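You operate a simulated robot arm through the tools that you are given. There is no shell and no other tool.

You run a simulated robot arm. Do the job below in one go: nothing can be reset, and whatever is moved stays where it is left.

## Task
Pump the pressure box up to about 2.0 bar, then vent it and free the lid clamp.
Fine: clamp the lid and close the vent first; the vent ends open, the lid stays on. Where these are worked on the way, their far stop is far enough and under half their travel is too little: teal lid clamp.

The check looks at the end state, three seconds after you hand in, the way a careful person would. Anything else that was tipped, shoved, dropped, spilled or broken makes it a failure. Lids that push on must go on centred and level and be pressed home; caps that screw on are set level and turned clockwise until they are tight.

## Robot
A 6-joint arm with a two-finger parallel gripper, fixed in place. Base frame: the origin is on the floor under the middle of its stand, x ahead of it, y to its left, z up; the work surface is at about z = 800. Lengths are in mm, angles in degrees, forces in N, time in s.
With the tool pointing down near the work surface it reaches from about 240 to 640 mm from the base axis. Its first joint turns from -66.0 to 66.0 degrees. Payload 2.7 kg.
The TCP is the grasp point between the finger pads, 23 mm short of the fingertips. In the tool frame z runs along the fingers and y along their closing line. The gripper opens to 94 mm. The fingers are 38 mm wide and 10 mm thick; the gripper's body (54 by 96 mm) begins 39 mm behind the TCP.
Orientation is told as [roll, pitch, yaw] about the base's x, y, z axes, in that order, counted from this pose: with the fingers straight down and closing along the base's y, the tool's x points along the base's -x, its y along +y and its z along -z.

## Interface
- The arm moves only by the tool nudge_tool. Its argument "steps" is a list of rows, each an object (a shift or turn left out is 0, a gripper value left out holds the last) with "delta_pos": the shift along the base's x, y, z in mm, a list of three; "delta_rot": the turn, a rotation vector about the base's x, y, z in degrees, a list of three; "jaw": the opening, from 0 (shut) to 1 (fully open). In form: [{"delta_pos": [x, y, z], "delta_rot": [ax, ay, az], "jaw": jaw}, ...]. A call has 1 to 20 rows; each row is the pose to reach, as a shift and turn from the pose commanded when the call began. Rows are played at 5 a second. More than 50 mm and 8.6 degrees between two rows, or a gripper value outside its range, and nothing of the call is played. Where a pose cannot be reached the arm comes as near as it can. A force on the tool above 40 N (or 10 N above the force at the start of the call, whichever is more), or a blocked arm, ends the call early, and 0.2 s more pass. Each finger travels about 45 mm/s and halts on what it meets, pressing with about 36 N; the grip force reading is that of the motor and also rises with nothing between the fingers. The clock runs only during rows and for 0.2 s after the last one: add rows that repeat a pose to give the fingers time. It gives the time, the measured TCP pose, the force on the tool (base axes), the opening and the grip force at its end, in the units of the frame above (readings bear some noise), with the torque about the TCP (base axes, N m) and any sound that the robot's microphone picked up.
- Cameras (640 x 400 px; columns grow to the right, rows downward): "scene" is fixed at [60.6, -419.7, 1410.5]; the picture's right is [0.90, -0.44, 0.00], its down [-0.23, -0.46, -0.86] and it looks along [0.38, 0.77, -0.51] (base axes); focal length 367 px, centre (320, 200). "wrist" rides on the gripper at [86, 16, -75] in the tool frame; the picture's right is [-0.18, 0.98, 0.00], its down [-0.58, -0.11, -0.81] and it looks along [-0.79, -0.15, 0.59] (tool axes); focal length 243 px, centre (320, 200). There is no depth. A picture from a camera that has moved, and an enlarged one, comes with that camera's place and axes in the base frame and with its lens.
- capture(camera): a new picture of that camera. No time passes.
- close_up(camera, box): a new picture of the part [left, top, right, bottom] of that camera's present view, enlarged. No time passes.
- finish_job(): hands the job in; it is judged then, once.

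Places have to be worked out from the pictures, the camera data and where the tool is seen. Open the gripper and draw the arm clear of the work before you hand the job in, unless the task says otherwise.

The tools are called by a JSON object that holds its "name" and its "arguments". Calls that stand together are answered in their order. nudge_tool: Moves the arm, as the interface text tells. Its arguments: {"type":"object","properties":{"steps":{"type":"array","items":{"type":"object","properties":{"delta_pos":{"type":"array","items":{"type":"number"}},"delta_rot":{"type":"array","items":{"type":"number"}},"jaw":{"type":"number"}}}}},"required":["steps"]} The other tools are called the same way: capture (camera) takes a picture; close_up (camera, box) takes an enlarged picture of a part of a camera's view; finish_job () hands the job in.

At the start:

```text
t: 0.0
tcp_pos: [384.1, 183.9, 1154.6]
ee_rot: [0.1, 0.0, 0.1]
contact_force: [1.6, -0.1, -0.3]
wrist_torque: [0.0, 0.03, 0.0]
width: 94.1
finger_force: 0.0
```

scene: 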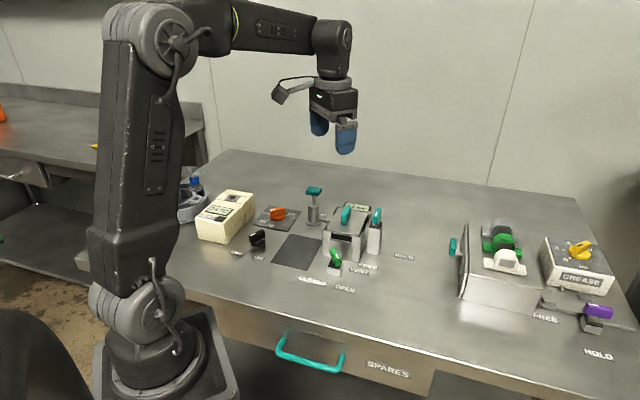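
wrist: 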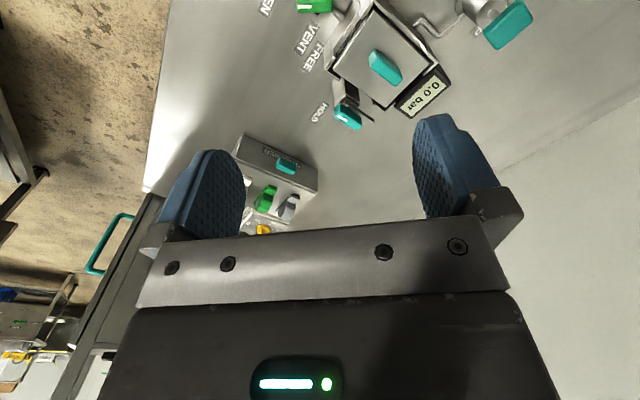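

I start by enlarging the area around the pressure box in both views to find the pump, the vent, the clamp and the gauge.

{"name": "close_up", "arguments": {"camera": "scene", "box": [260, 170, 420, 300]}}

{"name": "close_up", "arguments": {"camera": "wrist", "box": [240, 0, 560, 200]}}

{"name": "close_up", "arguments": {"camera": "scene", "box": [430, 200, 640, 370]}}

```text
3.08 times, centred on (340, 235) of scene
camera zoom: at [60.6, -419.7, 1410.5], right [0.9, -0.44, 0.0], down [-0.23, -0.46, -0.86], along [0.38, 0.77, -0.51], focal length 1130 px, centre (258, 92)
```

zoom: 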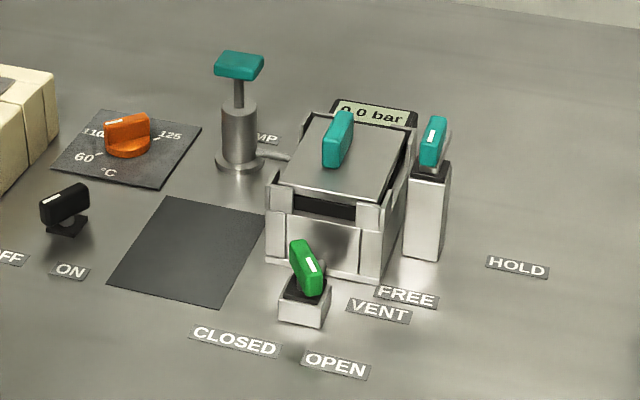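

```text
2.00 times, centred on (400, 100) of wrist
camera zoom: at [298.5, 200.9, 1228.6], right [0.18, 0.98, 0.0], down [0.58, -0.11, 0.81], along [0.79, -0.15, -0.59], focal length 485 px, centre (160, 400)
```

zoom: 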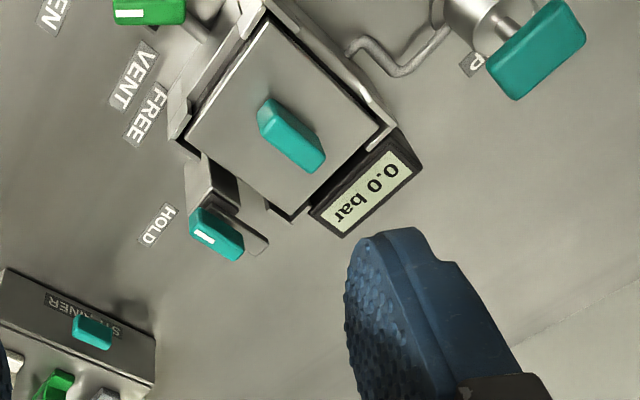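

```text
2.35 times, centred on (535, 285) of scene
camera zoom: at [60.6, -419.7, 1410.5], right [0.9, -0.44, 0.0], down [-0.23, -0.46, -0.86], along [0.38, 0.77, -0.51], focal length 864 px, centre (-186, 0)
```

zoom: 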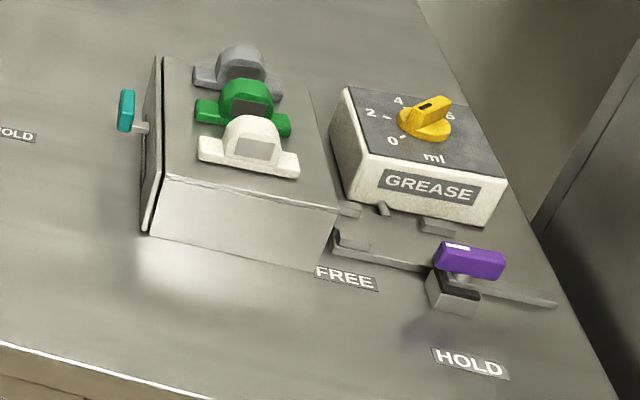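

The pump stands at about (439, 386) with its handle top near z 912. The vent is at about (395, 178), and the clamp post is at about (518, 198) beside the box. I'll bring the wrist camera lower, staying high over the work, to look at the levers.

{"name": "nudge_tool", "arguments": {"steps": [{"delta_pos": [-10, 5, -30]}, {"delta_pos": [-20, 10, -60]}, {"delta_pos": [-30, 15, -90]}, {"delta_pos": [-40, 20, -110]}, {"delta_pos": [-40, 20, -110]}]}}

{"name": "capture", "arguments": {"camera": "wrist"}}

{"name": "close_up", "arguments": {"camera": "scene", "box": [315, 200, 395, 280]}}

```text
t: 1.2
tcp_pos: [344.4, 205.3, 1044.8]
ee_rot: [0.1, -0.1, 0.2]
contact_force: [0.3, 0.2, -0.1]
wrist_torque: [0.04, 0.02, -0.02]
width: 94.0
finger_force: 0.2
```

```text
taken
camera wrist: at [257.7, 220.8, 1118.6], right [0.18, 0.98, 0.0], down [0.58, -0.11, 0.81], along [0.79, -0.15, -0.59], focal length 243 px, centre (320, 200)
```

wrist: 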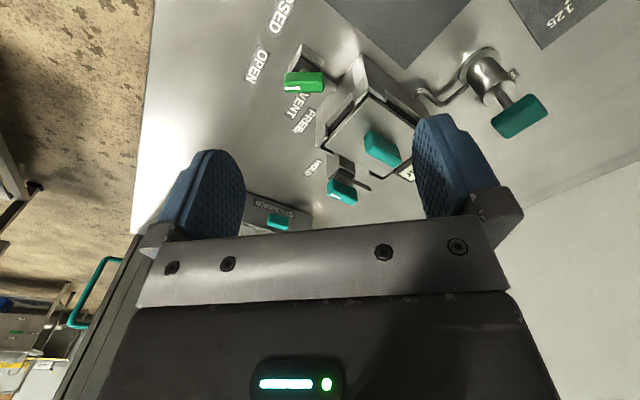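

```text
5.00 times, centred on (355, 240) of scene
camera zoom: at [60.6, -419.7, 1410.5], right [0.9, -0.44, 0.0], down [-0.23, -0.46, -0.86], along [0.38, 0.77, -0.51], focal length 1836 px, centre (145, 0)
```

zoom: 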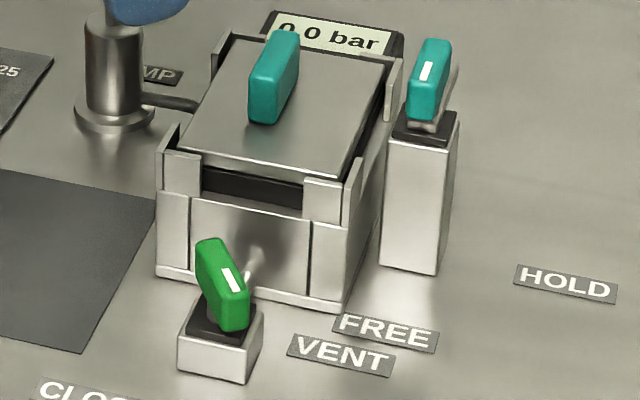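

The box looks yawed about 45°. The vent mark points to OPEN and the clamp mark to FREE. I'll enlarge the wrist view to fix heights and directions.

{"name": "close_up", "arguments": {"camera": "wrist", "box": [230, 0, 390, 100]}}

{"name": "close_up", "arguments": {"camera": "wrist", "box": [290, 110, 430, 210]}}

{"name": "close_up", "arguments": {"camera": "wrist", "box": [400, 20, 560, 140]}}

```text
4.00 times, centred on (310, 50) of wrist
camera zoom: at [257.7, 220.8, 1118.6], right [0.18, 0.98, 0.0], down [0.58, -0.11, 0.81], along [0.79, -0.15, -0.59], focal length 970 px, centre (360, 800)
```

zoom: 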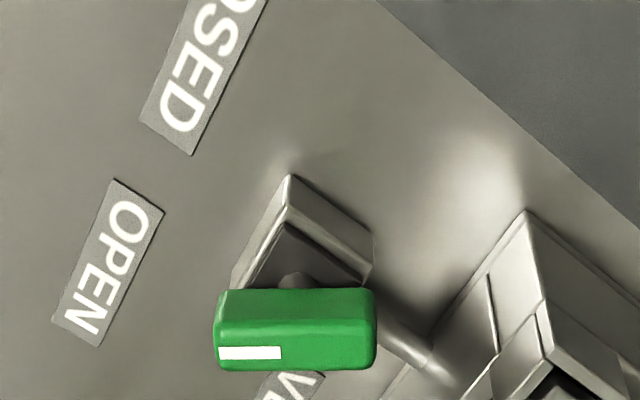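

```text
4.00 times, centred on (360, 160) of wrist
camera zoom: at [257.7, 220.8, 1118.6], right [0.18, 0.98, 0.0], down [0.58, -0.11, 0.81], along [0.79, -0.15, -0.59], focal length 970 px, centre (160, 360)
```

zoom: 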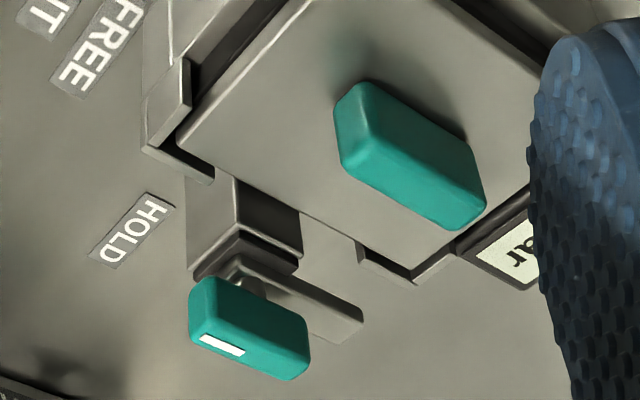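

```text
3.33 times, centred on (480, 80) of wrist
camera zoom: at [257.7, 220.8, 1118.6], right [0.18, 0.98, 0.0], down [0.58, -0.11, 0.81], along [0.79, -0.15, -0.59], focal length 809 px, centre (-213, 600)
```

zoom: 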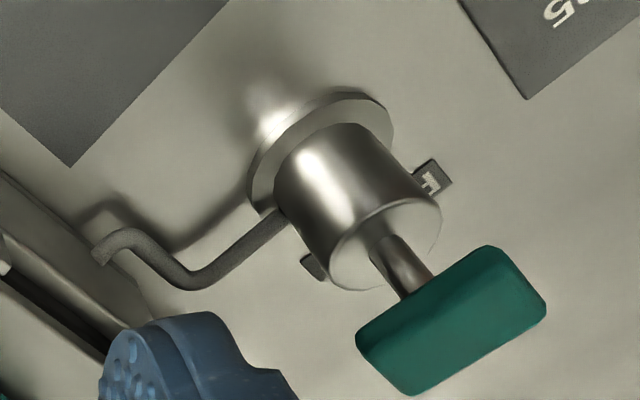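

Triangulating from both views:
- **Vent:** the bar is at about (395, 176, 847) and its mark points at about -99°.
- **Clamp:** the bar is at about (524, 202, 911) with its mark at -132°. HOLD is about 90° counterclockwise.
- **Lid grip:** (468, 258, 896).
- **Pump handle:** about (442, 392, 902), with its bar along 133°.

I'll start with the clamp: hover above it with the yaw turned +48° and the jaw partly closed.

{"name": "nudge_tool", "arguments": {"steps": [{"delta_pos": [25, 0, 0], "delta_rot": [0, 0, 8], "jaw": 0.4}, {"delta_pos": [60, 0, -5], "delta_rot": [0, 0, 16], "jaw": 0.4}, {"delta_pos": [95, -1, -20], "delta_rot": [0, 0, 24], "jaw": 0.4}, {"delta_pos": [130, -2, -40], "delta_rot": [0, 0, 32], "jaw": 0.4}, {"delta_pos": [160, -3, -55], "delta_rot": [0, 0, 40], "jaw": 0.4}, {"delta_pos": [180, -3, -70], "delta_rot": [0, 0, 48], "jaw": 0.4}, {"delta_pos": [180, -3, -70], "delta_rot": [0, 0, 48], "jaw": 0.4}]}}

{"name": "capture", "arguments": {"camera": "wrist"}}

{"name": "capture", "arguments": {"camera": "scene"}}

```text
t: 2.8
tcp_pos: [525.1, 203.2, 974.6]
ee_rot: [0.2, 0.0, 48.3]
contact_force: [0.1, -0.4, -0.3]
wrist_torque: [-0.03, 0.02, 0.01]
width: 37.7
finger_force: 0.0
```

```text
taken
camera wrist: at [456.3, 149.5, 1049.1], right [-0.61, 0.79, 0.0], down [0.47, 0.36, 0.81], along [0.64, 0.49, -0.59], focal length 243 px, centre (320, 200)
```

wrist: 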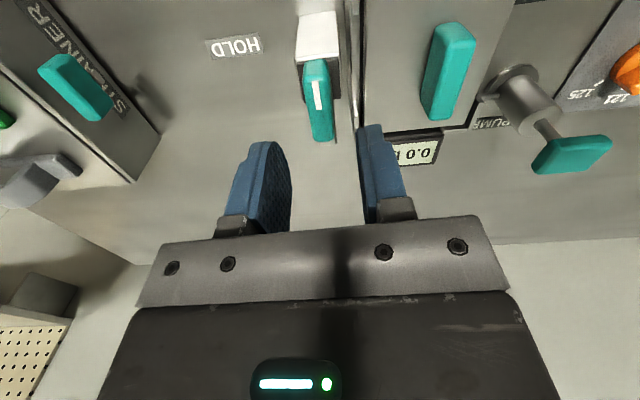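

```text
taken
```

scene: 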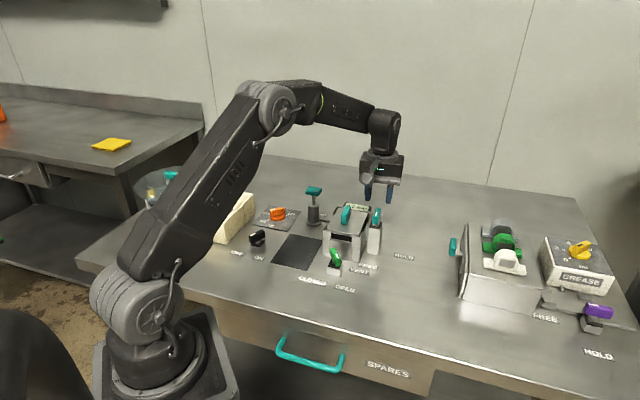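

The knob shows between the fingers at about (524, 200), and the clamp bar runs along about 46°. I'll enlarge this view to check the clearance to the box wall before going down.

{"name": "close_up", "arguments": {"camera": "wrist", "box": [260, 0, 480, 170]}}

{"name": "close_up", "arguments": {"camera": "scene", "box": [320, 160, 410, 280]}}

```text
2.35 times, centred on (370, 85) of wrist
camera zoom: at [456.3, 149.5, 1049.1], right [-0.61, 0.79, 0.0], down [0.47, 0.36, 0.81], along [0.64, 0.49, -0.59], focal length 571 px, centre (202, 471)
```

zoom: 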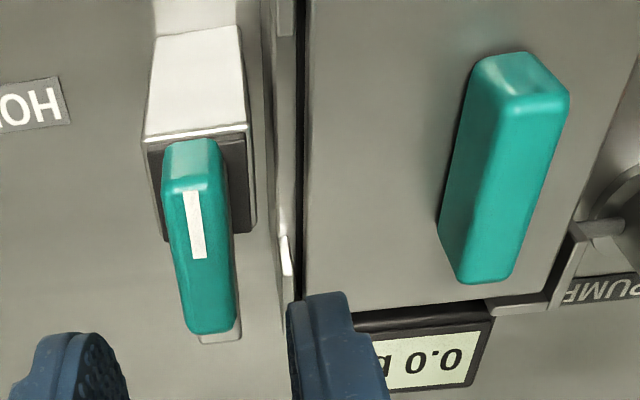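

```text
3.33 times, centred on (365, 220) of scene
camera zoom: at [60.6, -419.7, 1410.5], right [0.9, -0.44, 0.0], down [-0.23, -0.46, -0.86], along [0.38, 0.77, -0.51], focal length 1224 px, centre (170, 133)
```

zoom: 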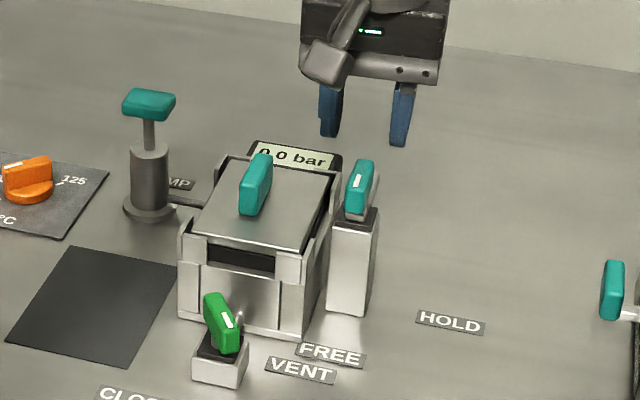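

The bar is about 13 mm wide, and the box wall is about 21 mm from the knob axis with its rim near z 880. I'll narrow the jaw to about 28 mm, descend so the fingertips stop near z 896, then close on the bar.

{"name": "nudge_tool", "arguments": {"steps": [{"delta_pos": [-1, -2, -5], "delta_rot": [0, 0, -1], "jaw": 0.3}, {"delta_pos": [-1, -2, -20], "delta_rot": [0, 0, -1], "jaw": 0.3}, {"delta_pos": [-1, -2, -35], "delta_rot": [0, 0, -1], "jaw": 0.3}, {"delta_pos": [-1, -2, -46], "delta_rot": [0, 0, -1], "jaw": 0.3}, {"delta_pos": [-1, -2, -55], "delta_rot": [0, 0, -1], "jaw": 0.3}, {"delta_pos": [-1, -2, -55], "delta_rot": [0, 0, -1], "jaw": 0.3}]}}

{"name": "capture", "arguments": {"camera": "wrist"}}

{"name": "close_up", "arguments": {"camera": "scene", "box": [320, 160, 410, 280]}}

```text
t: 4.2
tcp_pos: [524.6, 200.8, 919.2]
ee_rot: [0.1, 0.0, 47.1]
contact_force: [0.7, 0.3, -0.1]
wrist_torque: [0.02, 0.02, -0.01]
width: 28.4
finger_force: 0.1
```

```text
taken
camera wrist: at [454.5, 147.9, 993.3], right [-0.59, 0.8, 0.0], down [0.48, 0.35, 0.81], along [0.65, 0.48, -0.59], focal length 243 px, centre (320, 200)
```

wrist: 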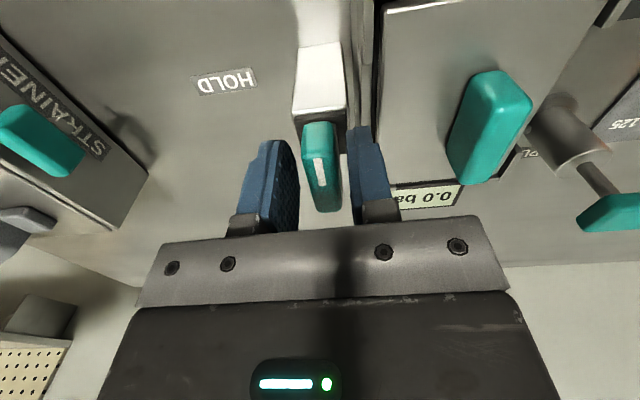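

```text
3.33 times, centred on (365, 220) of scene
camera zoom: at [60.6, -419.7, 1410.5], right [0.9, -0.44, 0.0], down [-0.23, -0.46, -0.86], along [0.38, 0.77, -0.51], focal length 1224 px, centre (170, 133)
```

zoom: 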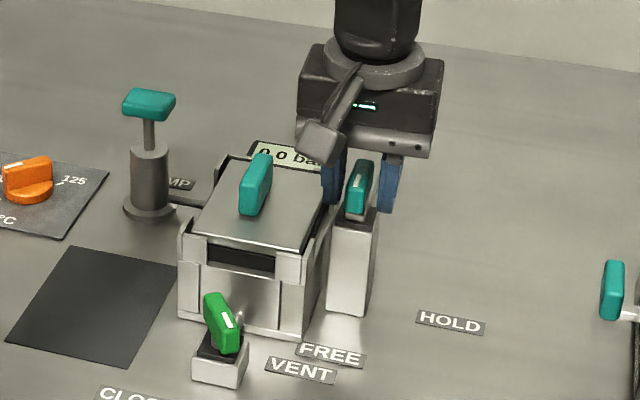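

The bar sits between the fingers with nothing touching, so I close on it.

{"name": "nudge_tool", "arguments": {"steps": [{"jaw": 0.1}, {"jaw": 0.05}, {"jaw": 0.05}, {"jaw": 0.05}]}}

{"name": "capture", "arguments": {"camera": "wrist"}}

```text
t: 5.2
tcp_pos: [523.8, 200.5, 920.0]
ee_rot: [0.2, 0.1, 47.1]
contact_force: [-14.0, 10.5, -0.1]
wrist_torque: [-0.4, -0.07, 0.06]
width: 14.6
finger_force: 45.2
```

```text
taken
camera wrist: at [453.6, 148.9, 993.3], right [-0.59, 0.8, 0.0], down [0.48, 0.35, 0.81], along [0.65, 0.48, -0.59], focal length 243 px, centre (320, 200)
```

wrist: 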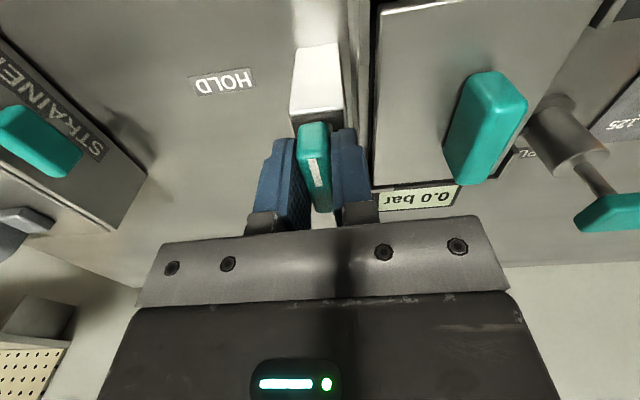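

It grips at 14.6 mm, but there is a 17 N side load along the closing line. The knob axis is therefore a little to -x/+y, and I shift that way to relax the load.

{"name": "nudge_tool", "arguments": {"steps": [{"delta_pos": [-0.7, 0.5, 0]}, {"delta_pos": [-1.2, 0.9, 0]}, {"delta_pos": [-1.2, 0.9, 0]}]}}

```text
t: 6.0
tcp_pos: [523.7, 200.9, 918.9]
ee_rot: [0.1, -0.1, 47.1]
contact_force: [9.0, 11.8, -9.7]
wrist_torque: [-0.51, 0.34, 0.01]
width: 14.9
finger_force: 44.5
```

The closing-line load is gone and only small friction loads remain. I turn the clamp counterclockwise a first 24° and check.

{"name": "nudge_tool", "arguments": {"steps": [{"delta_pos": [0.3, 0.4, 0], "delta_rot": [0, 0, 4]}, {"delta_pos": [0.3, 0.4, 0], "delta_rot": [0, 0, 8]}, {"delta_pos": [0.3, 0.4, 0], "delta_rot": [0, 0, 12]}, {"delta_pos": [0.3, 0.4, 0], "delta_rot": [0, 0, 16]}, {"delta_pos": [0.3, 0.4, 0], "delta_rot": [0, 0, 20]}, {"delta_pos": [0.3, 0.4, 0], "delta_rot": [0, 0, 24]}]}}

{"name": "capture", "arguments": {"camera": "wrist"}}

```text
t: 7.4
tcp_pos: [523.9, 200.7, 918.8]
ee_rot: [0.0, 0.0, 71.3]
contact_force: [25.8, 5.1, -18.9]
wrist_torque: [-0.21, 0.28, -0.08]
width: 14.9
finger_force: 45.0
```

```text
taken
camera wrist: at [481.4, 124.2, 993.2], right [-0.87, 0.49, 0.0], down [0.29, 0.52, 0.81], along [0.4, 0.7, -0.59], focal length 243 px, centre (320, 200)
```

wrist: 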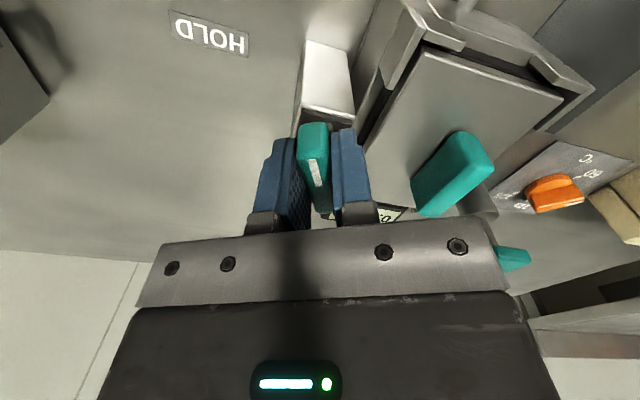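

The knob turned along with the tool. The tool is being pulled towards +x and down, so I ease it that way by about 1.5 mm before continuing.

{"name": "nudge_tool", "arguments": {"steps": [{"delta_pos": [0.8, 0.2, -0.5]}, {"delta_pos": [1.5, 0.3, -1]}, {"delta_pos": [1.5, 0.3, -1]}]}}

```text
t: 8.2
tcp_pos: [524.4, 200.9, 919.2]
ee_rot: [0.0, -0.1, 71.0]
contact_force: [10.2, -10.6, -6.2]
wrist_torque: [1.24, -0.72, -0.02]
width: 14.8
finger_force: 44.9
```

The load dropped to about 16 N. I continue the turn by another 24° with a small further shift.

{"name": "nudge_tool", "arguments": {"steps": [{"delta_pos": [0.5, -0.5, -0.4], "delta_rot": [0, 0, 4]}, {"delta_pos": [0.5, -0.5, -0.4], "delta_rot": [0, 0, 8]}, {"delta_pos": [0.5, -0.5, -0.4], "delta_rot": [0, 0, 12]}, {"delta_pos": [0.5, -0.5, -0.4], "delta_rot": [0, 0, 16]}, {"delta_pos": [0.5, -0.5, -0.4], "delta_rot": [0, 0, 20]}, {"delta_pos": [0.5, -0.5, -0.4], "delta_rot": [0, 0, 24]}]}}

```text
t: 9.6
tcp_pos: [525.4, 201.1, 918.9]
ee_rot: [-0.2, 0.0, 95.1]
contact_force: [5.5, -8.7, 17.5]
wrist_torque: [-0.58, 0.06, -0.01]
width: 15.0
finger_force: 44.7
```

At 95° the loads are still modest. I keep turning towards HOLD, raising slightly to relax the upward force.

{"name": "nudge_tool", "arguments": {"steps": [{"delta_pos": [0.3, -0.4, 0.5], "delta_rot": [0, 0, 4]}, {"delta_pos": [0.3, -0.4, 0.5], "delta_rot": [0, 0, 8]}, {"delta_pos": [0.3, -0.4, 0.5], "delta_rot": [0, 0, 12]}, {"delta_pos": [0.3, -0.4, 0.5], "delta_rot": [0, 0, 16]}, {"delta_pos": [0.3, -0.4, 0.5], "delta_rot": [0, 0, 20]}, {"delta_pos": [0.3, -0.4, 0.5], "delta_rot": [0, 0, 24]}]}}

{"name": "capture", "arguments": {"camera": "wrist"}}

{"name": "close_up", "arguments": {"camera": "scene", "box": [320, 160, 410, 280]}}

```text
t: 11.0
tcp_pos: [526.8, 201.2, 919.0]
ee_rot: [-0.1, -0.1, 119.2]
contact_force: [22.2, 1.5, 6.8]
wrist_torque: [0.13, 0.15, -0.06]
width: 14.8
finger_force: 45.2
```

```text
taken
camera wrist: at [554.4, 117.4, 993.2], right [-0.95, -0.32, 0.0], down [-0.19, 0.56, 0.81], along [-0.25, 0.77, -0.59], focal length 243 px, centre (320, 200)
```

wrist: 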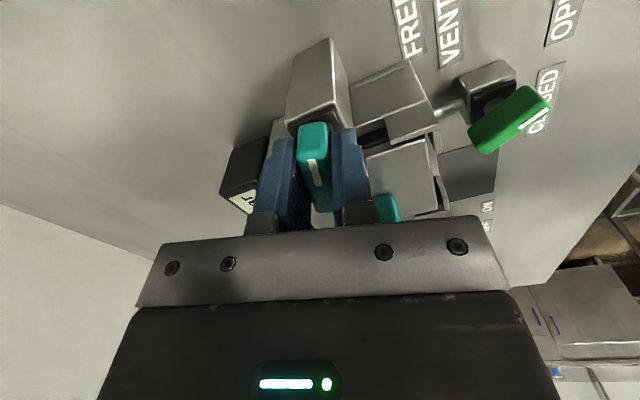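

```text
3.33 times, centred on (365, 220) of scene
camera zoom: at [61.1, -419.7, 1410.4], right [0.9, -0.44, 0.0], down [-0.23, -0.46, -0.86], along [0.38, 0.77, -0.51], focal length 1224 px, centre (170, 133)
```

zoom: 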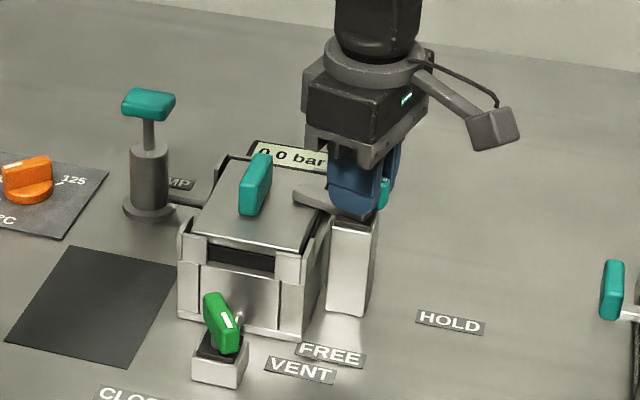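

The clamp plate has swung over the lid. I follow the side load slightly and turn the rest of the way towards the stop.

{"name": "nudge_tool", "arguments": {"steps": [{"delta_pos": [1.2, 0.1, 0.3]}, {"delta_pos": [1.2, 0.1, 0.3], "delta_rot": [0, 0, 4]}, {"delta_pos": [1.2, 0.1, 0.3], "delta_rot": [0, 0, 8]}, {"delta_pos": [1.2, 0.1, 0.3], "delta_rot": [0, 0, 11]}, {"delta_pos": [1.2, 0.1, 0.3], "delta_rot": [0, 0, 14]}, {"delta_pos": [1.2, 0.1, 0.3], "delta_rot": [0, 0, 17]}]}}

{"name": "close_up", "arguments": {"camera": "scene", "box": [320, 160, 410, 280]}}

```text
t: 12.4
tcp_pos: [527.5, 201.3, 918.4]
ee_rot: [-0.1, 0.0, 135.9]
contact_force: [19.2, 4.4, 5.9]
wrist_torque: [0.49, 0.31, -1.06]
width: 14.9
finger_force: 44.9
```

```text
3.33 times, centred on (365, 220) of scene
camera zoom: at [61.0, -419.7, 1410.5], right [0.9, -0.44, 0.0], down [-0.23, -0.46, -0.86], along [0.38, 0.77, -0.51], focal length 1224 px, centre (170, 133)
```

zoom: 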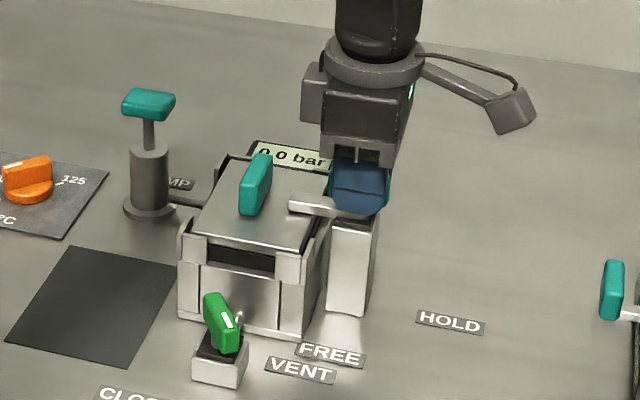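

The yaw torque has jumped to -1 N·m at 136°, so the clamp is at its HOLD stop with the plate over the lid. I release and raise straight up.

{"name": "nudge_tool", "arguments": {"steps": [{"delta_rot": [0, 0, -1], "jaw": 0.2}, {"delta_rot": [0, 0, -1], "jaw": 0.35}, {"delta_rot": [0, 0, -1], "jaw": 0.35}, {"delta_pos": [0, 0, 15], "delta_rot": [0, 0, -1], "jaw": 0.35}, {"delta_pos": [0, 0, 40], "delta_rot": [0, 0, -1], "jaw": 0.35}, {"delta_pos": [0, 0, 70], "delta_rot": [0, 0, -1], "jaw": 0.35}]}}

{"name": "capture", "arguments": {"camera": "wrist"}}

{"name": "close_up", "arguments": {"camera": "scene", "box": [320, 160, 410, 280]}}

```text
t: 13.8
tcp_pos: [527.7, 201.1, 989.9]
ee_rot: [0.1, 0.0, 135.2]
contact_force: [-0.2, -0.3, 0.4]
wrist_torque: [0.0, 0.0, 0.0]
width: 32.9
finger_force: 0.0
```

```text
taken
camera wrist: at [577.0, 128.7, 1063.0], right [-0.82, -0.57, 0.0], down [-0.33, 0.49, 0.81], along [-0.46, 0.66, -0.59], focal length 243 px, centre (320, 200)
```

wrist: 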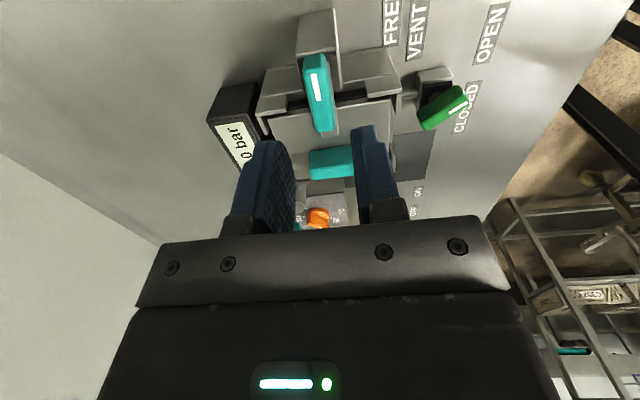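

```text
3.33 times, centred on (365, 220) of scene
camera zoom: at [60.6, -419.7, 1410.4], right [0.9, -0.44, 0.0], down [-0.23, -0.46, -0.86], along [0.38, 0.77, -0.51], focal length 1224 px, centre (170, 133)
```

zoom: 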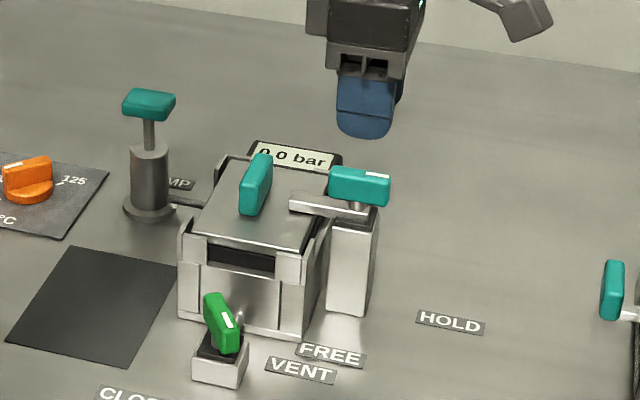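

The clamp stays at HOLD with its plate across the lid, and all loads are zero. Next is the vent: I move above (395, 176) with yaw about 80°.

{"name": "nudge_tool", "arguments": {"steps": [{"delta_pos": [-16, -3, 0], "delta_rot": [0, 0, -7], "jaw": 0.4}, {"delta_pos": [-33, -6, 0], "delta_rot": [0, 0, -14], "jaw": 0.4}, {"delta_pos": [-50, -9, 0], "delta_rot": [0, 0, -21], "jaw": 0.4}, {"delta_pos": [-66, -12, 0], "delta_rot": [0, 0, -28], "jaw": 0.4}, {"delta_pos": [-83, -15, 0], "delta_rot": [0, 0, -35], "jaw": 0.4}, {"delta_pos": [-100, -19, -10], "delta_rot": [0, 0, -42], "jaw": 0.4}, {"delta_pos": [-116, -22, -30], "delta_rot": [0, 0, -49], "jaw": 0.4}, {"delta_pos": [-132, -25, -50], "delta_rot": [0, 0, -55], "jaw": 0.4}, {"delta_pos": [-132, -25, -60], "delta_rot": [0, 0, -55], "jaw": 0.4}, {"delta_pos": [-132, -25, -60], "delta_rot": [0, 0, -55], "jaw": 0.4}]}}

{"name": "capture", "arguments": {"camera": "wrist"}}

{"name": "close_up", "arguments": {"camera": "scene", "box": [290, 170, 400, 300]}}

```text
t: 16.0
tcp_pos: [393.9, 175.4, 929.8]
ee_rot: [0.0, 0.0, 80.0]
contact_force: [0.4, 0.4, -0.2]
wrist_torque: [0.0, -0.03, -0.05]
width: 37.5
finger_force: 0.1
```

```text
taken
camera wrist: at [363.6, 93.2, 1003.8], right [-0.94, 0.35, 0.0], down [0.21, 0.55, 0.81], along [0.28, 0.75, -0.59], focal length 243 px, centre (320, 200)
```

wrist: 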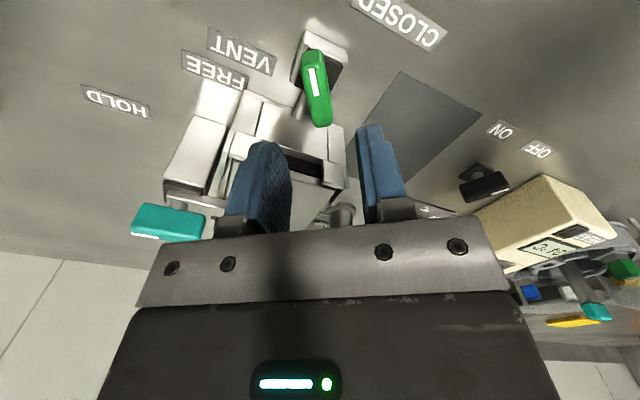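

```text
3.08 times, centred on (345, 235) of scene
camera zoom: at [60.6, -419.7, 1410.5], right [0.9, -0.44, 0.0], down [-0.23, -0.46, -0.86], along [0.38, 0.77, -0.51], focal length 1130 px, centre (243, 92)
```

zoom: 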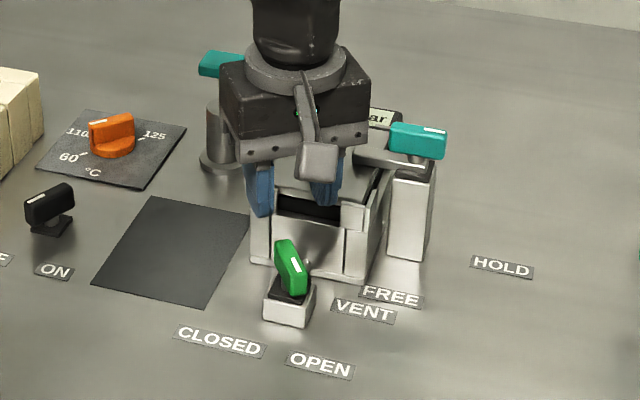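

The vent bar works out at about (395, 174.5) along 79°, so the tool is nearly centred. I narrow the jaw to 30 mm and descend to TCP z 857 in stages. The fingertips will then be near z 834, above the block top at about 825.

{"name": "nudge_tool", "arguments": {"steps": [{"delta_pos": [1, -0.7, -15], "jaw": 0.33}, {"delta_pos": [1, -0.7, -30], "jaw": 0.33}, {"delta_pos": [1, -0.7, -42], "jaw": 0.33}, {"delta_pos": [1, -0.7, -52], "jaw": 0.33}, {"delta_pos": [1, -0.7, -62], "jaw": 0.33}, {"delta_pos": [1, -0.7, -68], "jaw": 0.33}, {"delta_pos": [1, -0.7, -73], "jaw": 0.33}, {"delta_pos": [1, -0.7, -73], "jaw": 0.33}]}}

{"name": "capture", "arguments": {"camera": "wrist"}}

{"name": "close_up", "arguments": {"camera": "scene", "box": [290, 170, 400, 300]}}

```text
t: 17.8
tcp_pos: [395.8, 174.6, 856.5]
ee_rot: [0.2, -0.1, 80.0]
contact_force: [0.4, 0.8, 1.0]
wrist_torque: [-0.02, -0.04, 0.02]
width: 30.9
finger_force: 0.0
```

```text
taken
camera wrist: at [364.6, 92.7, 930.2], right [-0.94, 0.35, 0.0], down [0.21, 0.55, 0.81], along [0.28, 0.76, -0.59], focal length 243 px, centre (320, 200)
```

wrist: 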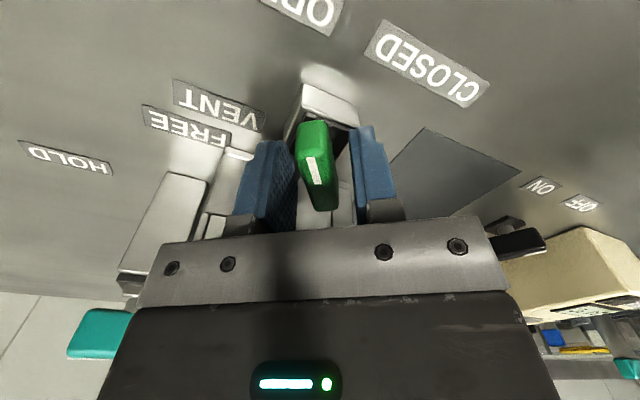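

```text
3.08 times, centred on (345, 235) of scene
camera zoom: at [60.6, -419.7, 1410.5], right [0.9, -0.44, 0.0], down [-0.23, -0.46, -0.86], along [0.38, 0.77, -0.51], focal length 1130 px, centre (243, 92)
```

zoom: 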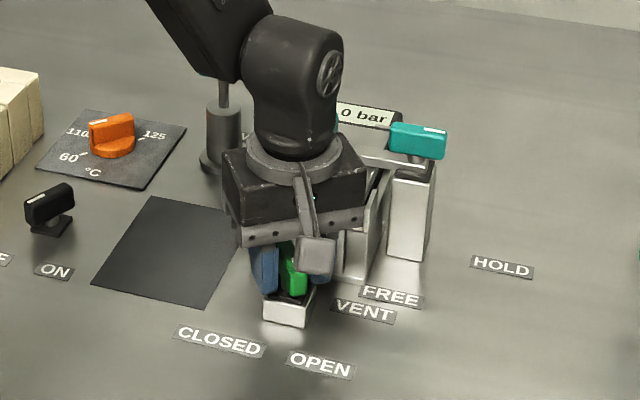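

The bar is between the fingers, a little nearer the +x finger. I shift +1.3 mm and close.

{"name": "nudge_tool", "arguments": {"steps": [{"delta_pos": [1.3, -0.2, 0], "jaw": 0.33}, {"delta_pos": [1.3, -0.2, 0], "jaw": 0.15}, {"delta_pos": [1.3, -0.2, 0], "jaw": 0.05}, {"delta_pos": [1.3, -0.2, 0], "jaw": 0.05}, {"delta_pos": [1.3, -0.2, 0], "jaw": 0.05}]}}

```text
t: 19.0
tcp_pos: [394.5, 174.9, 856.4]
ee_rot: [0.2, 0.1, 80.1]
contact_force: [-17.4, 4.5, 4.6]
wrist_torque: [-0.58, -0.26, -0.05]
width: 14.8
finger_force: 44.8
```

It grips at 14.8 mm with a 17 N load towards -x. I shift back that way to relax it, then begin the clockwise turn.

{"name": "nudge_tool", "arguments": {"steps": [{"delta_pos": [-0.8, 0.2, 0]}, {"delta_pos": [-1.5, 0.3, 0]}, {"delta_pos": [-1.5, 0.3, 0]}]}}

```text
t: 19.8
tcp_pos: [395.6, 174.7, 856.4]
ee_rot: [0.0, -0.2, 80.1]
contact_force: [-4.8, 1.5, 2.2]
wrist_torque: [-1.51, 0.27, -0.08]
width: 14.8
finger_force: 45.3
```

The load is down to 5 N. I turn clockwise 24° towards CLOSED and watch the forces.

{"name": "nudge_tool", "arguments": {"steps": [{"delta_pos": [-0.4, 0, 0], "delta_rot": [0, 0, -4]}, {"delta_pos": [-0.4, 0, 0], "delta_rot": [0, 0, -8]}, {"delta_pos": [-0.4, 0, 0], "delta_rot": [0, 0, -12]}, {"delta_pos": [-0.4, 0, 0], "delta_rot": [0, 0, -16]}, {"delta_pos": [-0.4, 0, 0], "delta_rot": [0, 0, -20]}, {"delta_pos": [-0.4, 0, 0], "delta_rot": [0, 0, -24]}]}}

{"name": "capture", "arguments": {"camera": "wrist"}}

```text
t: 21.2
tcp_pos: [395.3, 175.0, 855.6]
ee_rot: [0.1, 0.0, 55.9]
contact_force: [-5.9, -14.5, 9.2]
wrist_torque: [0.45, -0.87, -0.01]
width: 14.6
finger_force: 45.4
```

```text
taken
camera wrist: at [333.2, 112.4, 930.1], right [-0.71, 0.7, 0.0], down [0.42, 0.42, 0.81], along [0.57, 0.57, -0.59], focal length 243 px, centre (320, 200)
```

wrist: 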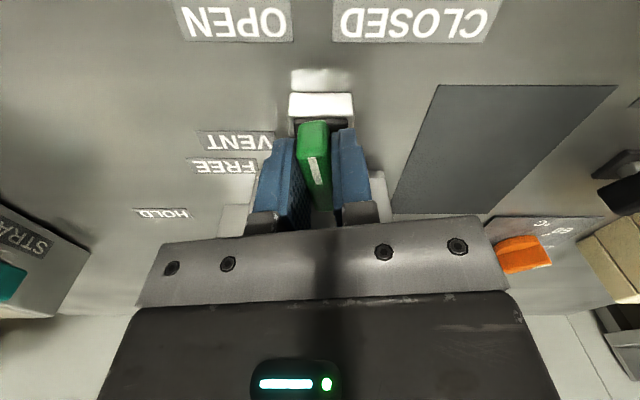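

The knob follows cleanly. I continue clockwise another 24°, easing towards -y where the load pulls.

{"name": "nudge_tool", "arguments": {"steps": [{"delta_pos": [-0.2, -0.8, 0.3], "delta_rot": [0, 0, -4]}, {"delta_pos": [-0.2, -0.8, 0.3], "delta_rot": [0, 0, -8]}, {"delta_pos": [-0.2, -0.8, 0.3], "delta_rot": [0, 0, -12]}, {"delta_pos": [-0.2, -0.8, 0.3], "delta_rot": [0, 0, -16]}, {"delta_pos": [-0.2, -0.8, 0.3], "delta_rot": [0, 0, -20]}, {"delta_pos": [-0.2, -0.8, 0.3], "delta_rot": [0, 0, -24]}]}}

```text
t: 22.6
tcp_pos: [394.0, 174.8, 855.4]
ee_rot: [0.1, 0.1, 32.0]
contact_force: [-13.4, 15.4, 12.5]
wrist_torque: [-0.47, 0.52, 0.02]
width: 14.8
finger_force: 45.4
```

Yaw is 32° with about 24 N of side and vertical load. I ease towards -x/+y and up, and keep turning.

{"name": "nudge_tool", "arguments": {"steps": [{"delta_pos": [-0.6, 0.7, 0.5]}, {"delta_pos": [-0.6, 0.7, 0.5], "delta_rot": [0, 0, -4]}, {"delta_pos": [-0.6, 0.7, 0.5], "delta_rot": [0, 0, -8]}, {"delta_pos": [-0.6, 0.7, 0.5], "delta_rot": [0, 0, -12]}, {"delta_pos": [-0.6, 0.7, 0.5], "delta_rot": [0, 0, -16]}, {"delta_pos": [-0.6, 0.7, 0.5], "delta_rot": [0, 0, -20]}]}}

{"name": "capture", "arguments": {"camera": "wrist"}}

```text
t: 24.0
tcp_pos: [392.5, 175.9, 856.4]
ee_rot: [0.1, 0.0, 12.1]
contact_force: [-3.8, 26.3, -9.5]
wrist_torque: [-0.3, 0.68, 0.06]
width: 14.9
finger_force: 44.9
```

```text
taken
camera wrist: at [306.1, 174.0, 930.1], right [-0.02, 1.0, 0.0], down [0.59, 0.01, 0.81], along [0.81, 0.02, -0.59], focal length 243 px, centre (320, 200)
```

wrist: 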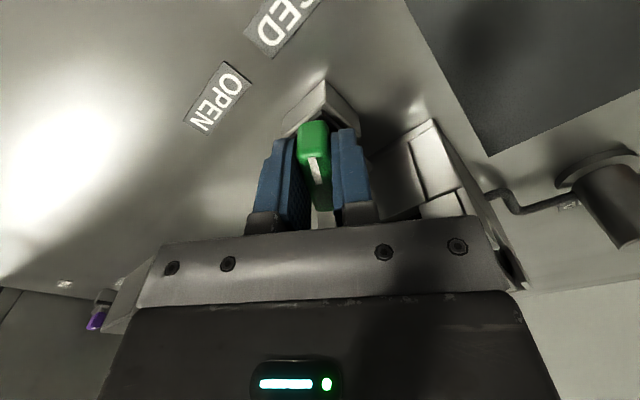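

There is no stop torque yet at yaw 12°. I ease +y to relax the 26 N side load and go on slowly towards the closed stop.

{"name": "nudge_tool", "arguments": {"steps": [{"delta_pos": [-0.2, 0.8, -0.2]}, {"delta_pos": [-0.2, 1.6, -0.4]}, {"delta_pos": [-0.2, 1.6, -0.4], "delta_rot": [0, 0, -3]}, {"delta_pos": [-0.2, 1.6, -0.4], "delta_rot": [0, 0, -6]}, {"delta_pos": [-0.2, 1.6, -0.4], "delta_rot": [0, 0, -9]}]}}

```text
t: 25.2
tcp_pos: [393.2, 177.1, 855.3]
ee_rot: [0.0, 0.1, 3.2]
contact_force: [-2.8, 6.8, -5.4]
wrist_torque: [-0.13, 0.66, 2.08]
width: 18.1
finger_force: 44.7
```

The yaw torque jumped to 2 N·m and the jaw was forced to 18 mm, so the vent is at its CLOSED stop. I back the twist off a few degrees, open and rise.

{"name": "nudge_tool", "arguments": {"steps": [{"delta_rot": [0, 0, 2]}, {"delta_rot": [0, 0, 4]}, {"delta_rot": [0, 0, 4], "jaw": 0.2}, {"delta_rot": [0, 0, 4], "jaw": 0.35}, {"delta_rot": [0, 0, 4], "jaw": 0.35}, {"delta_pos": [0, 0, 15], "delta_rot": [0, 0, 4], "jaw": 0.35}, {"delta_pos": [0, 0, 40], "delta_rot": [0, 0, 4], "jaw": 0.35}, {"delta_pos": [0, 0, 80], "delta_rot": [0, 0, 4], "jaw": 0.35}, {"delta_pos": [0, 0, 120], "delta_rot": [0, 0, 4], "jaw": 0.35}]}}

{"name": "capture", "arguments": {"camera": "wrist"}}

{"name": "close_up", "arguments": {"camera": "scene", "box": [290, 170, 400, 300]}}

```text
t: 27.2
tcp_pos: [393.2, 176.8, 975.5]
ee_rot: [0.0, 0.1, 7.0]
contact_force: [0.6, 0.0, 0.1]
wrist_torque: [0.02, 0.0, 0.01]
width: 32.9
finger_force: 0.1
```

```text
taken
camera wrist: at [306.5, 181.2, 1050.6], right [0.06, 1.0, 0.0], down [0.59, -0.04, 0.81], along [0.8, -0.05, -0.59], focal length 243 px, centre (320, 200)
```

wrist: 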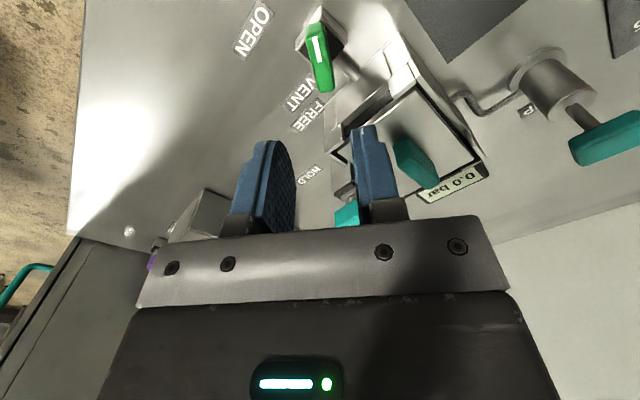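

```text
3.08 times, centred on (345, 235) of scene
camera zoom: at [60.6, -419.7, 1410.4], right [0.9, -0.44, 0.0], down [-0.23, -0.46, -0.86], along [0.38, 0.77, -0.51], focal length 1130 px, centre (243, 92)
```

zoom: 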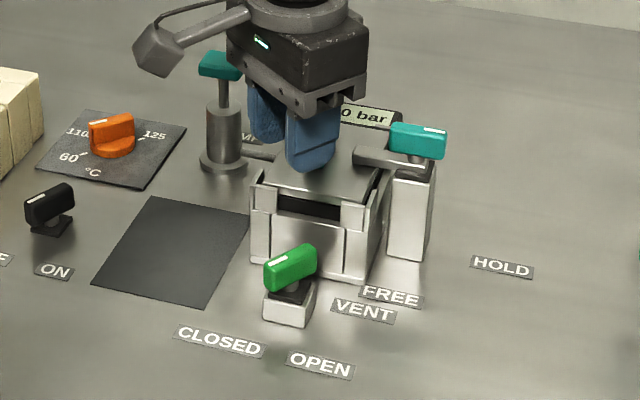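

The vent mark now points to CLOSED and the gauge reads 0.0 bar. Next I move above the pump handle at about (441, 392), with yaw -46.5° so the fingers close across its bar.

{"name": "nudge_tool", "arguments": {"steps": [{"delta_pos": [6, 25, 10], "delta_rot": [0, 0, -6.7], "jaw": 0.4}, {"delta_pos": [12, 52, 20], "delta_rot": [0, 0, -13.4], "jaw": 0.4}, {"delta_pos": [18, 80, 20], "delta_rot": [0, 0, -20], "jaw": 0.4}, {"delta_pos": [24, 108, 20], "delta_rot": [0, 0, -26.7], "jaw": 0.4}, {"delta_pos": [30, 135, 20], "delta_rot": [0, 0, -33.4], "jaw": 0.4}, {"delta_pos": [36, 162, 20], "delta_rot": [0, 0, -40], "jaw": 0.4}, {"delta_pos": [42, 190, 20], "delta_rot": [0, 0, -46.7], "jaw": 0.4}, {"delta_pos": [48, 215, 20], "delta_rot": [0, 0, -53.5], "jaw": 0.4}, {"delta_pos": [48, 215, 10], "delta_rot": [0, 0, -53.5], "jaw": 0.4}, {"delta_pos": [48, 215, 10], "delta_rot": [0, 0, -53.5], "jaw": 0.4}]}}

{"name": "capture", "arguments": {"camera": "wrist"}}

{"name": "capture", "arguments": {"camera": "scene"}}

{"name": "close_up", "arguments": {"camera": "scene", "box": [280, 150, 400, 250]}}

```text
t: 29.4
tcp_pos: [440.4, 392.7, 987.1]
ee_rot: [0.0, 0.0, -46.5]
contact_force: [-0.2, -0.4, 0.0]
wrist_torque: [-0.01, -0.02, -0.01]
width: 37.4
finger_force: 0.1
```

```text
taken
camera wrist: at [393.4, 467.2, 1060.8], right [0.84, 0.54, 0.0], down [0.32, -0.5, 0.81], along [0.44, -0.68, -0.59], focal length 243 px, centre (320, 200)
```

wrist: 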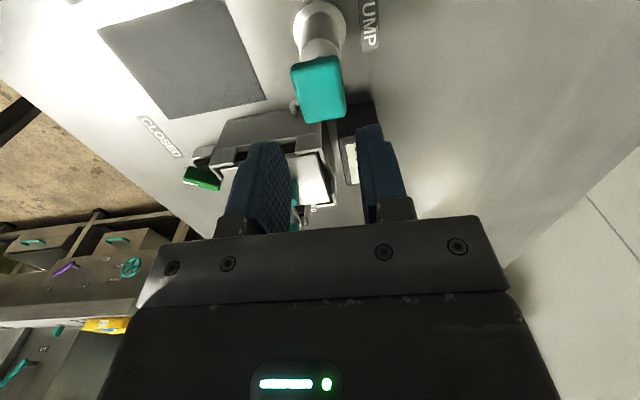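

```text
taken
```

scene: 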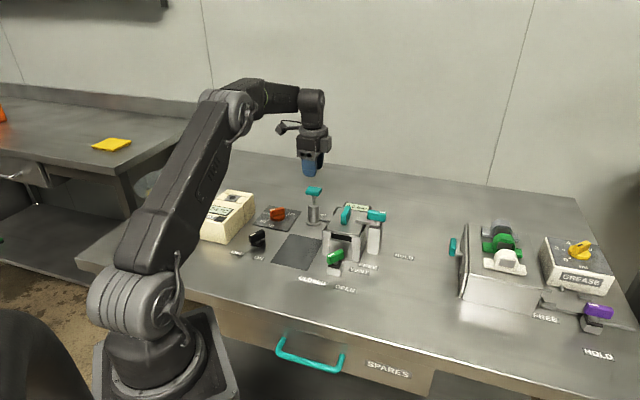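

```text
4.00 times, centred on (340, 200) of scene
camera zoom: at [60.6, -419.7, 1410.5], right [0.9, -0.44, 0.0], down [-0.23, -0.46, -0.86], along [0.38, 0.77, -0.51], focal length 1469 px, centre (240, 200)
```

zoom: 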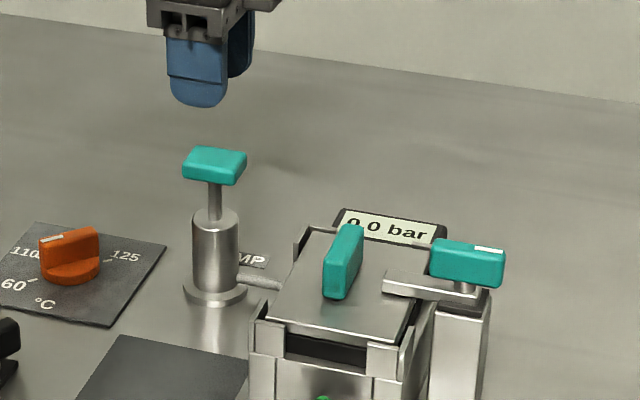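

The gauge is readable from the scene camera. I'll enlarge the wrist view of the pump handle to get its width and thickness.

{"name": "close_up", "arguments": {"camera": "wrist", "box": [260, 0, 400, 130]}}

{"name": "close_up", "arguments": {"camera": "scene", "box": [290, 175, 340, 230]}}

```text
3.08 times, centred on (330, 65) of wrist
camera zoom: at [393.4, 467.2, 1060.8], right [0.84, 0.54, 0.0], down [0.32, -0.5, 0.81], along [0.44, -0.68, -0.59], focal length 746 px, centre (289, 615)
```

zoom: 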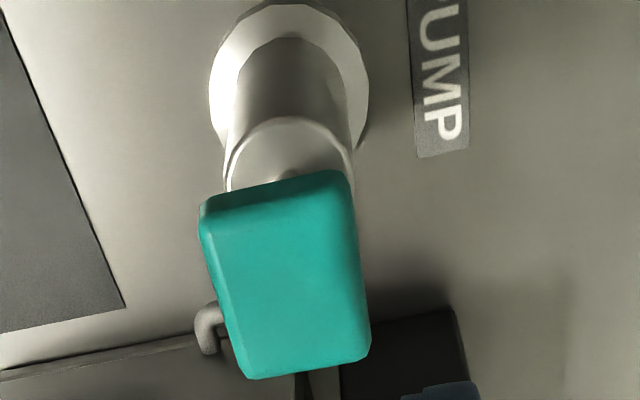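

```text
7.27 times, centred on (315, 202) of scene
camera zoom: at [60.6, -419.7, 1410.5], right [0.9, -0.44, 0.0], down [-0.23, -0.46, -0.86], along [0.38, 0.77, -0.51], focal length 2671 px, centre (356, 182)
```

zoom: 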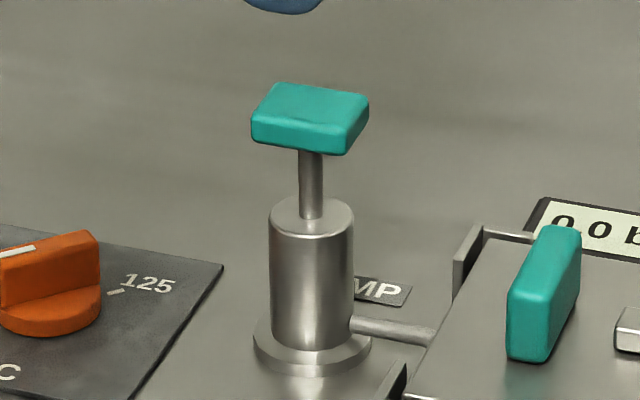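

The pump handle is a flat block of about 39 × 27 × 10 mm at z 898–909, on a stem about 30 mm above the cylinder. I'll open to 43 mm, descend so the fingertips reach just below the handle (TCP z 920), and close.

{"name": "nudge_tool", "arguments": {"steps": [{"delta_pos": [0.3, -0.4, -15], "jaw": 0.46}, {"delta_pos": [0.3, -0.4, -30], "jaw": 0.46}, {"delta_pos": [0.3, -0.4, -45], "jaw": 0.46}, {"delta_pos": [0.3, -0.4, -57], "jaw": 0.46}, {"delta_pos": [0.3, -0.4, -67], "jaw": 0.46}, {"delta_pos": [0.3, -0.4, -67], "jaw": 0.46}]}}

{"name": "capture", "arguments": {"camera": "wrist"}}

{"name": "close_up", "arguments": {"camera": "scene", "box": [280, 150, 400, 250]}}

```text
t: 30.8
tcp_pos: [442.2, 391.7, 918.4]
ee_rot: [0.1, 0.0, -46.4]
contact_force: [0.8, -0.4, -0.7]
wrist_torque: [0.01, 0.02, 0.0]
width: 43.0
finger_force: 0.1
```

```text
taken
camera wrist: at [394.4, 465.3, 992.3], right [0.84, 0.54, 0.0], down [0.32, -0.5, 0.81], along [0.44, -0.68, -0.59], focal length 243 px, centre (320, 200)
```

wrist: 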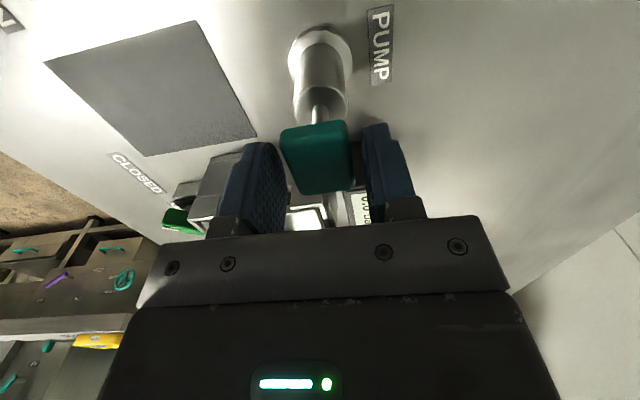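

```text
4.00 times, centred on (340, 200) of scene
camera zoom: at [60.6, -419.7, 1410.5], right [0.9, -0.44, 0.0], down [-0.23, -0.46, -0.86], along [0.38, 0.77, -0.51], focal length 1469 px, centre (240, 200)
```

zoom: 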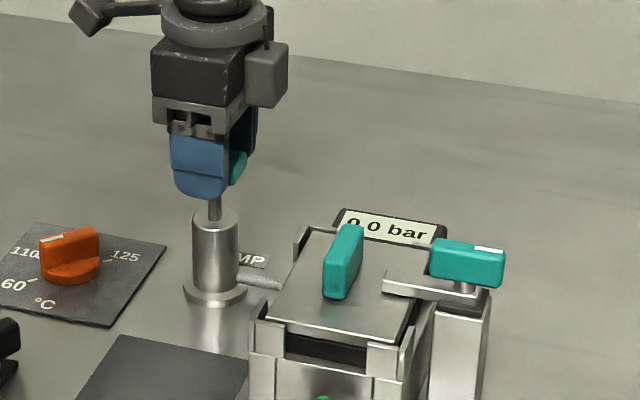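

The handle sits between the fingers, which I close while watching the force.

{"name": "nudge_tool", "arguments": {"steps": [{"delta_pos": [-0.7, -0.5, 0], "jaw": 0.35}, {"delta_pos": [-0.7, -0.5, 0], "jaw": 0.2}, {"delta_pos": [-0.7, -0.5, 0], "jaw": 0.2}, {"delta_pos": [-0.7, -0.5, 0], "jaw": 0.2}]}}

{"name": "close_up", "arguments": {"camera": "scene", "box": [280, 150, 400, 250]}}

```text
t: 31.8
tcp_pos: [443.1, 391.6, 919.4]
ee_rot: [0.3, -0.1, -46.2]
contact_force: [16.5, 11.5, -5.1]
wrist_torque: [0.35, 0.13, 1.88]
width: 31.8
finger_force: 45.1
```

```text
4.00 times, centred on (340, 200) of scene
camera zoom: at [61.1, -419.4, 1410.5], right [0.9, -0.44, 0.0], down [-0.23, -0.46, -0.86], along [0.38, 0.77, -0.51], focal length 1469 px, centre (240, 200)
```

zoom: 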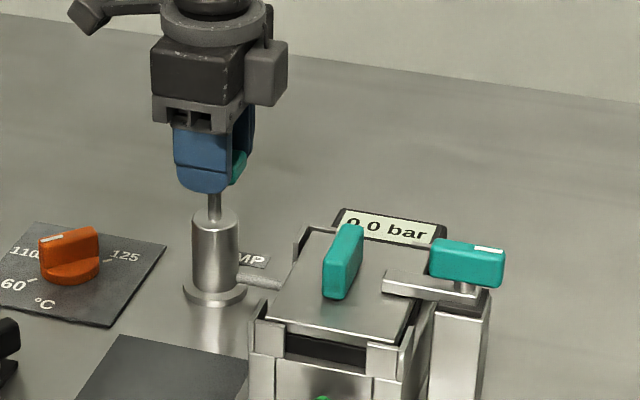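

The grip width is 31.8 mm with +1.9 N·m and 20 N along the closing line. The handle's angle is therefore a few degrees more counterclockwise and its centre is a bit further to +x/+y, so I adjust both.

{"name": "nudge_tool", "arguments": {"steps": [{"delta_pos": [0.7, 0.5, 0], "delta_rot": [0, 0, 1.5]}, {"delta_pos": [1.4, 1.0, 0], "delta_rot": [0, 0, 3]}, {"delta_pos": [1.4, 1.0, 0], "delta_rot": [0, 0, 3]}]}}

```text
t: 32.6
tcp_pos: [441.1, 391.3, 919.1]
ee_rot: [0.0, 0.1, -43.7]
contact_force: [2.0, 2.3, 1.4]
wrist_torque: [0.62, 0.5, -2.04]
width: 31.9
finger_force: 45.4
```

Force is near zero now, but the torque flipped to -2 N·m. True alignment is about halfway, near -45°, so I rotate back 1.4°.

{"name": "nudge_tool", "arguments": {"steps": [{"delta_rot": [0, 0, -0.7]}, {"delta_rot": [0, 0, -1.4]}, {"delta_rot": [0, 0, -1.4]}]}}

```text
t: 33.4
tcp_pos: [443.1, 391.8, 917.8]
ee_rot: [0.0, -0.1, -44.7]
contact_force: [-0.4, 1.1, 0.4]
wrist_torque: [-0.12, -0.07, -0.2]
width: 31.2
finger_force: 45.1
```

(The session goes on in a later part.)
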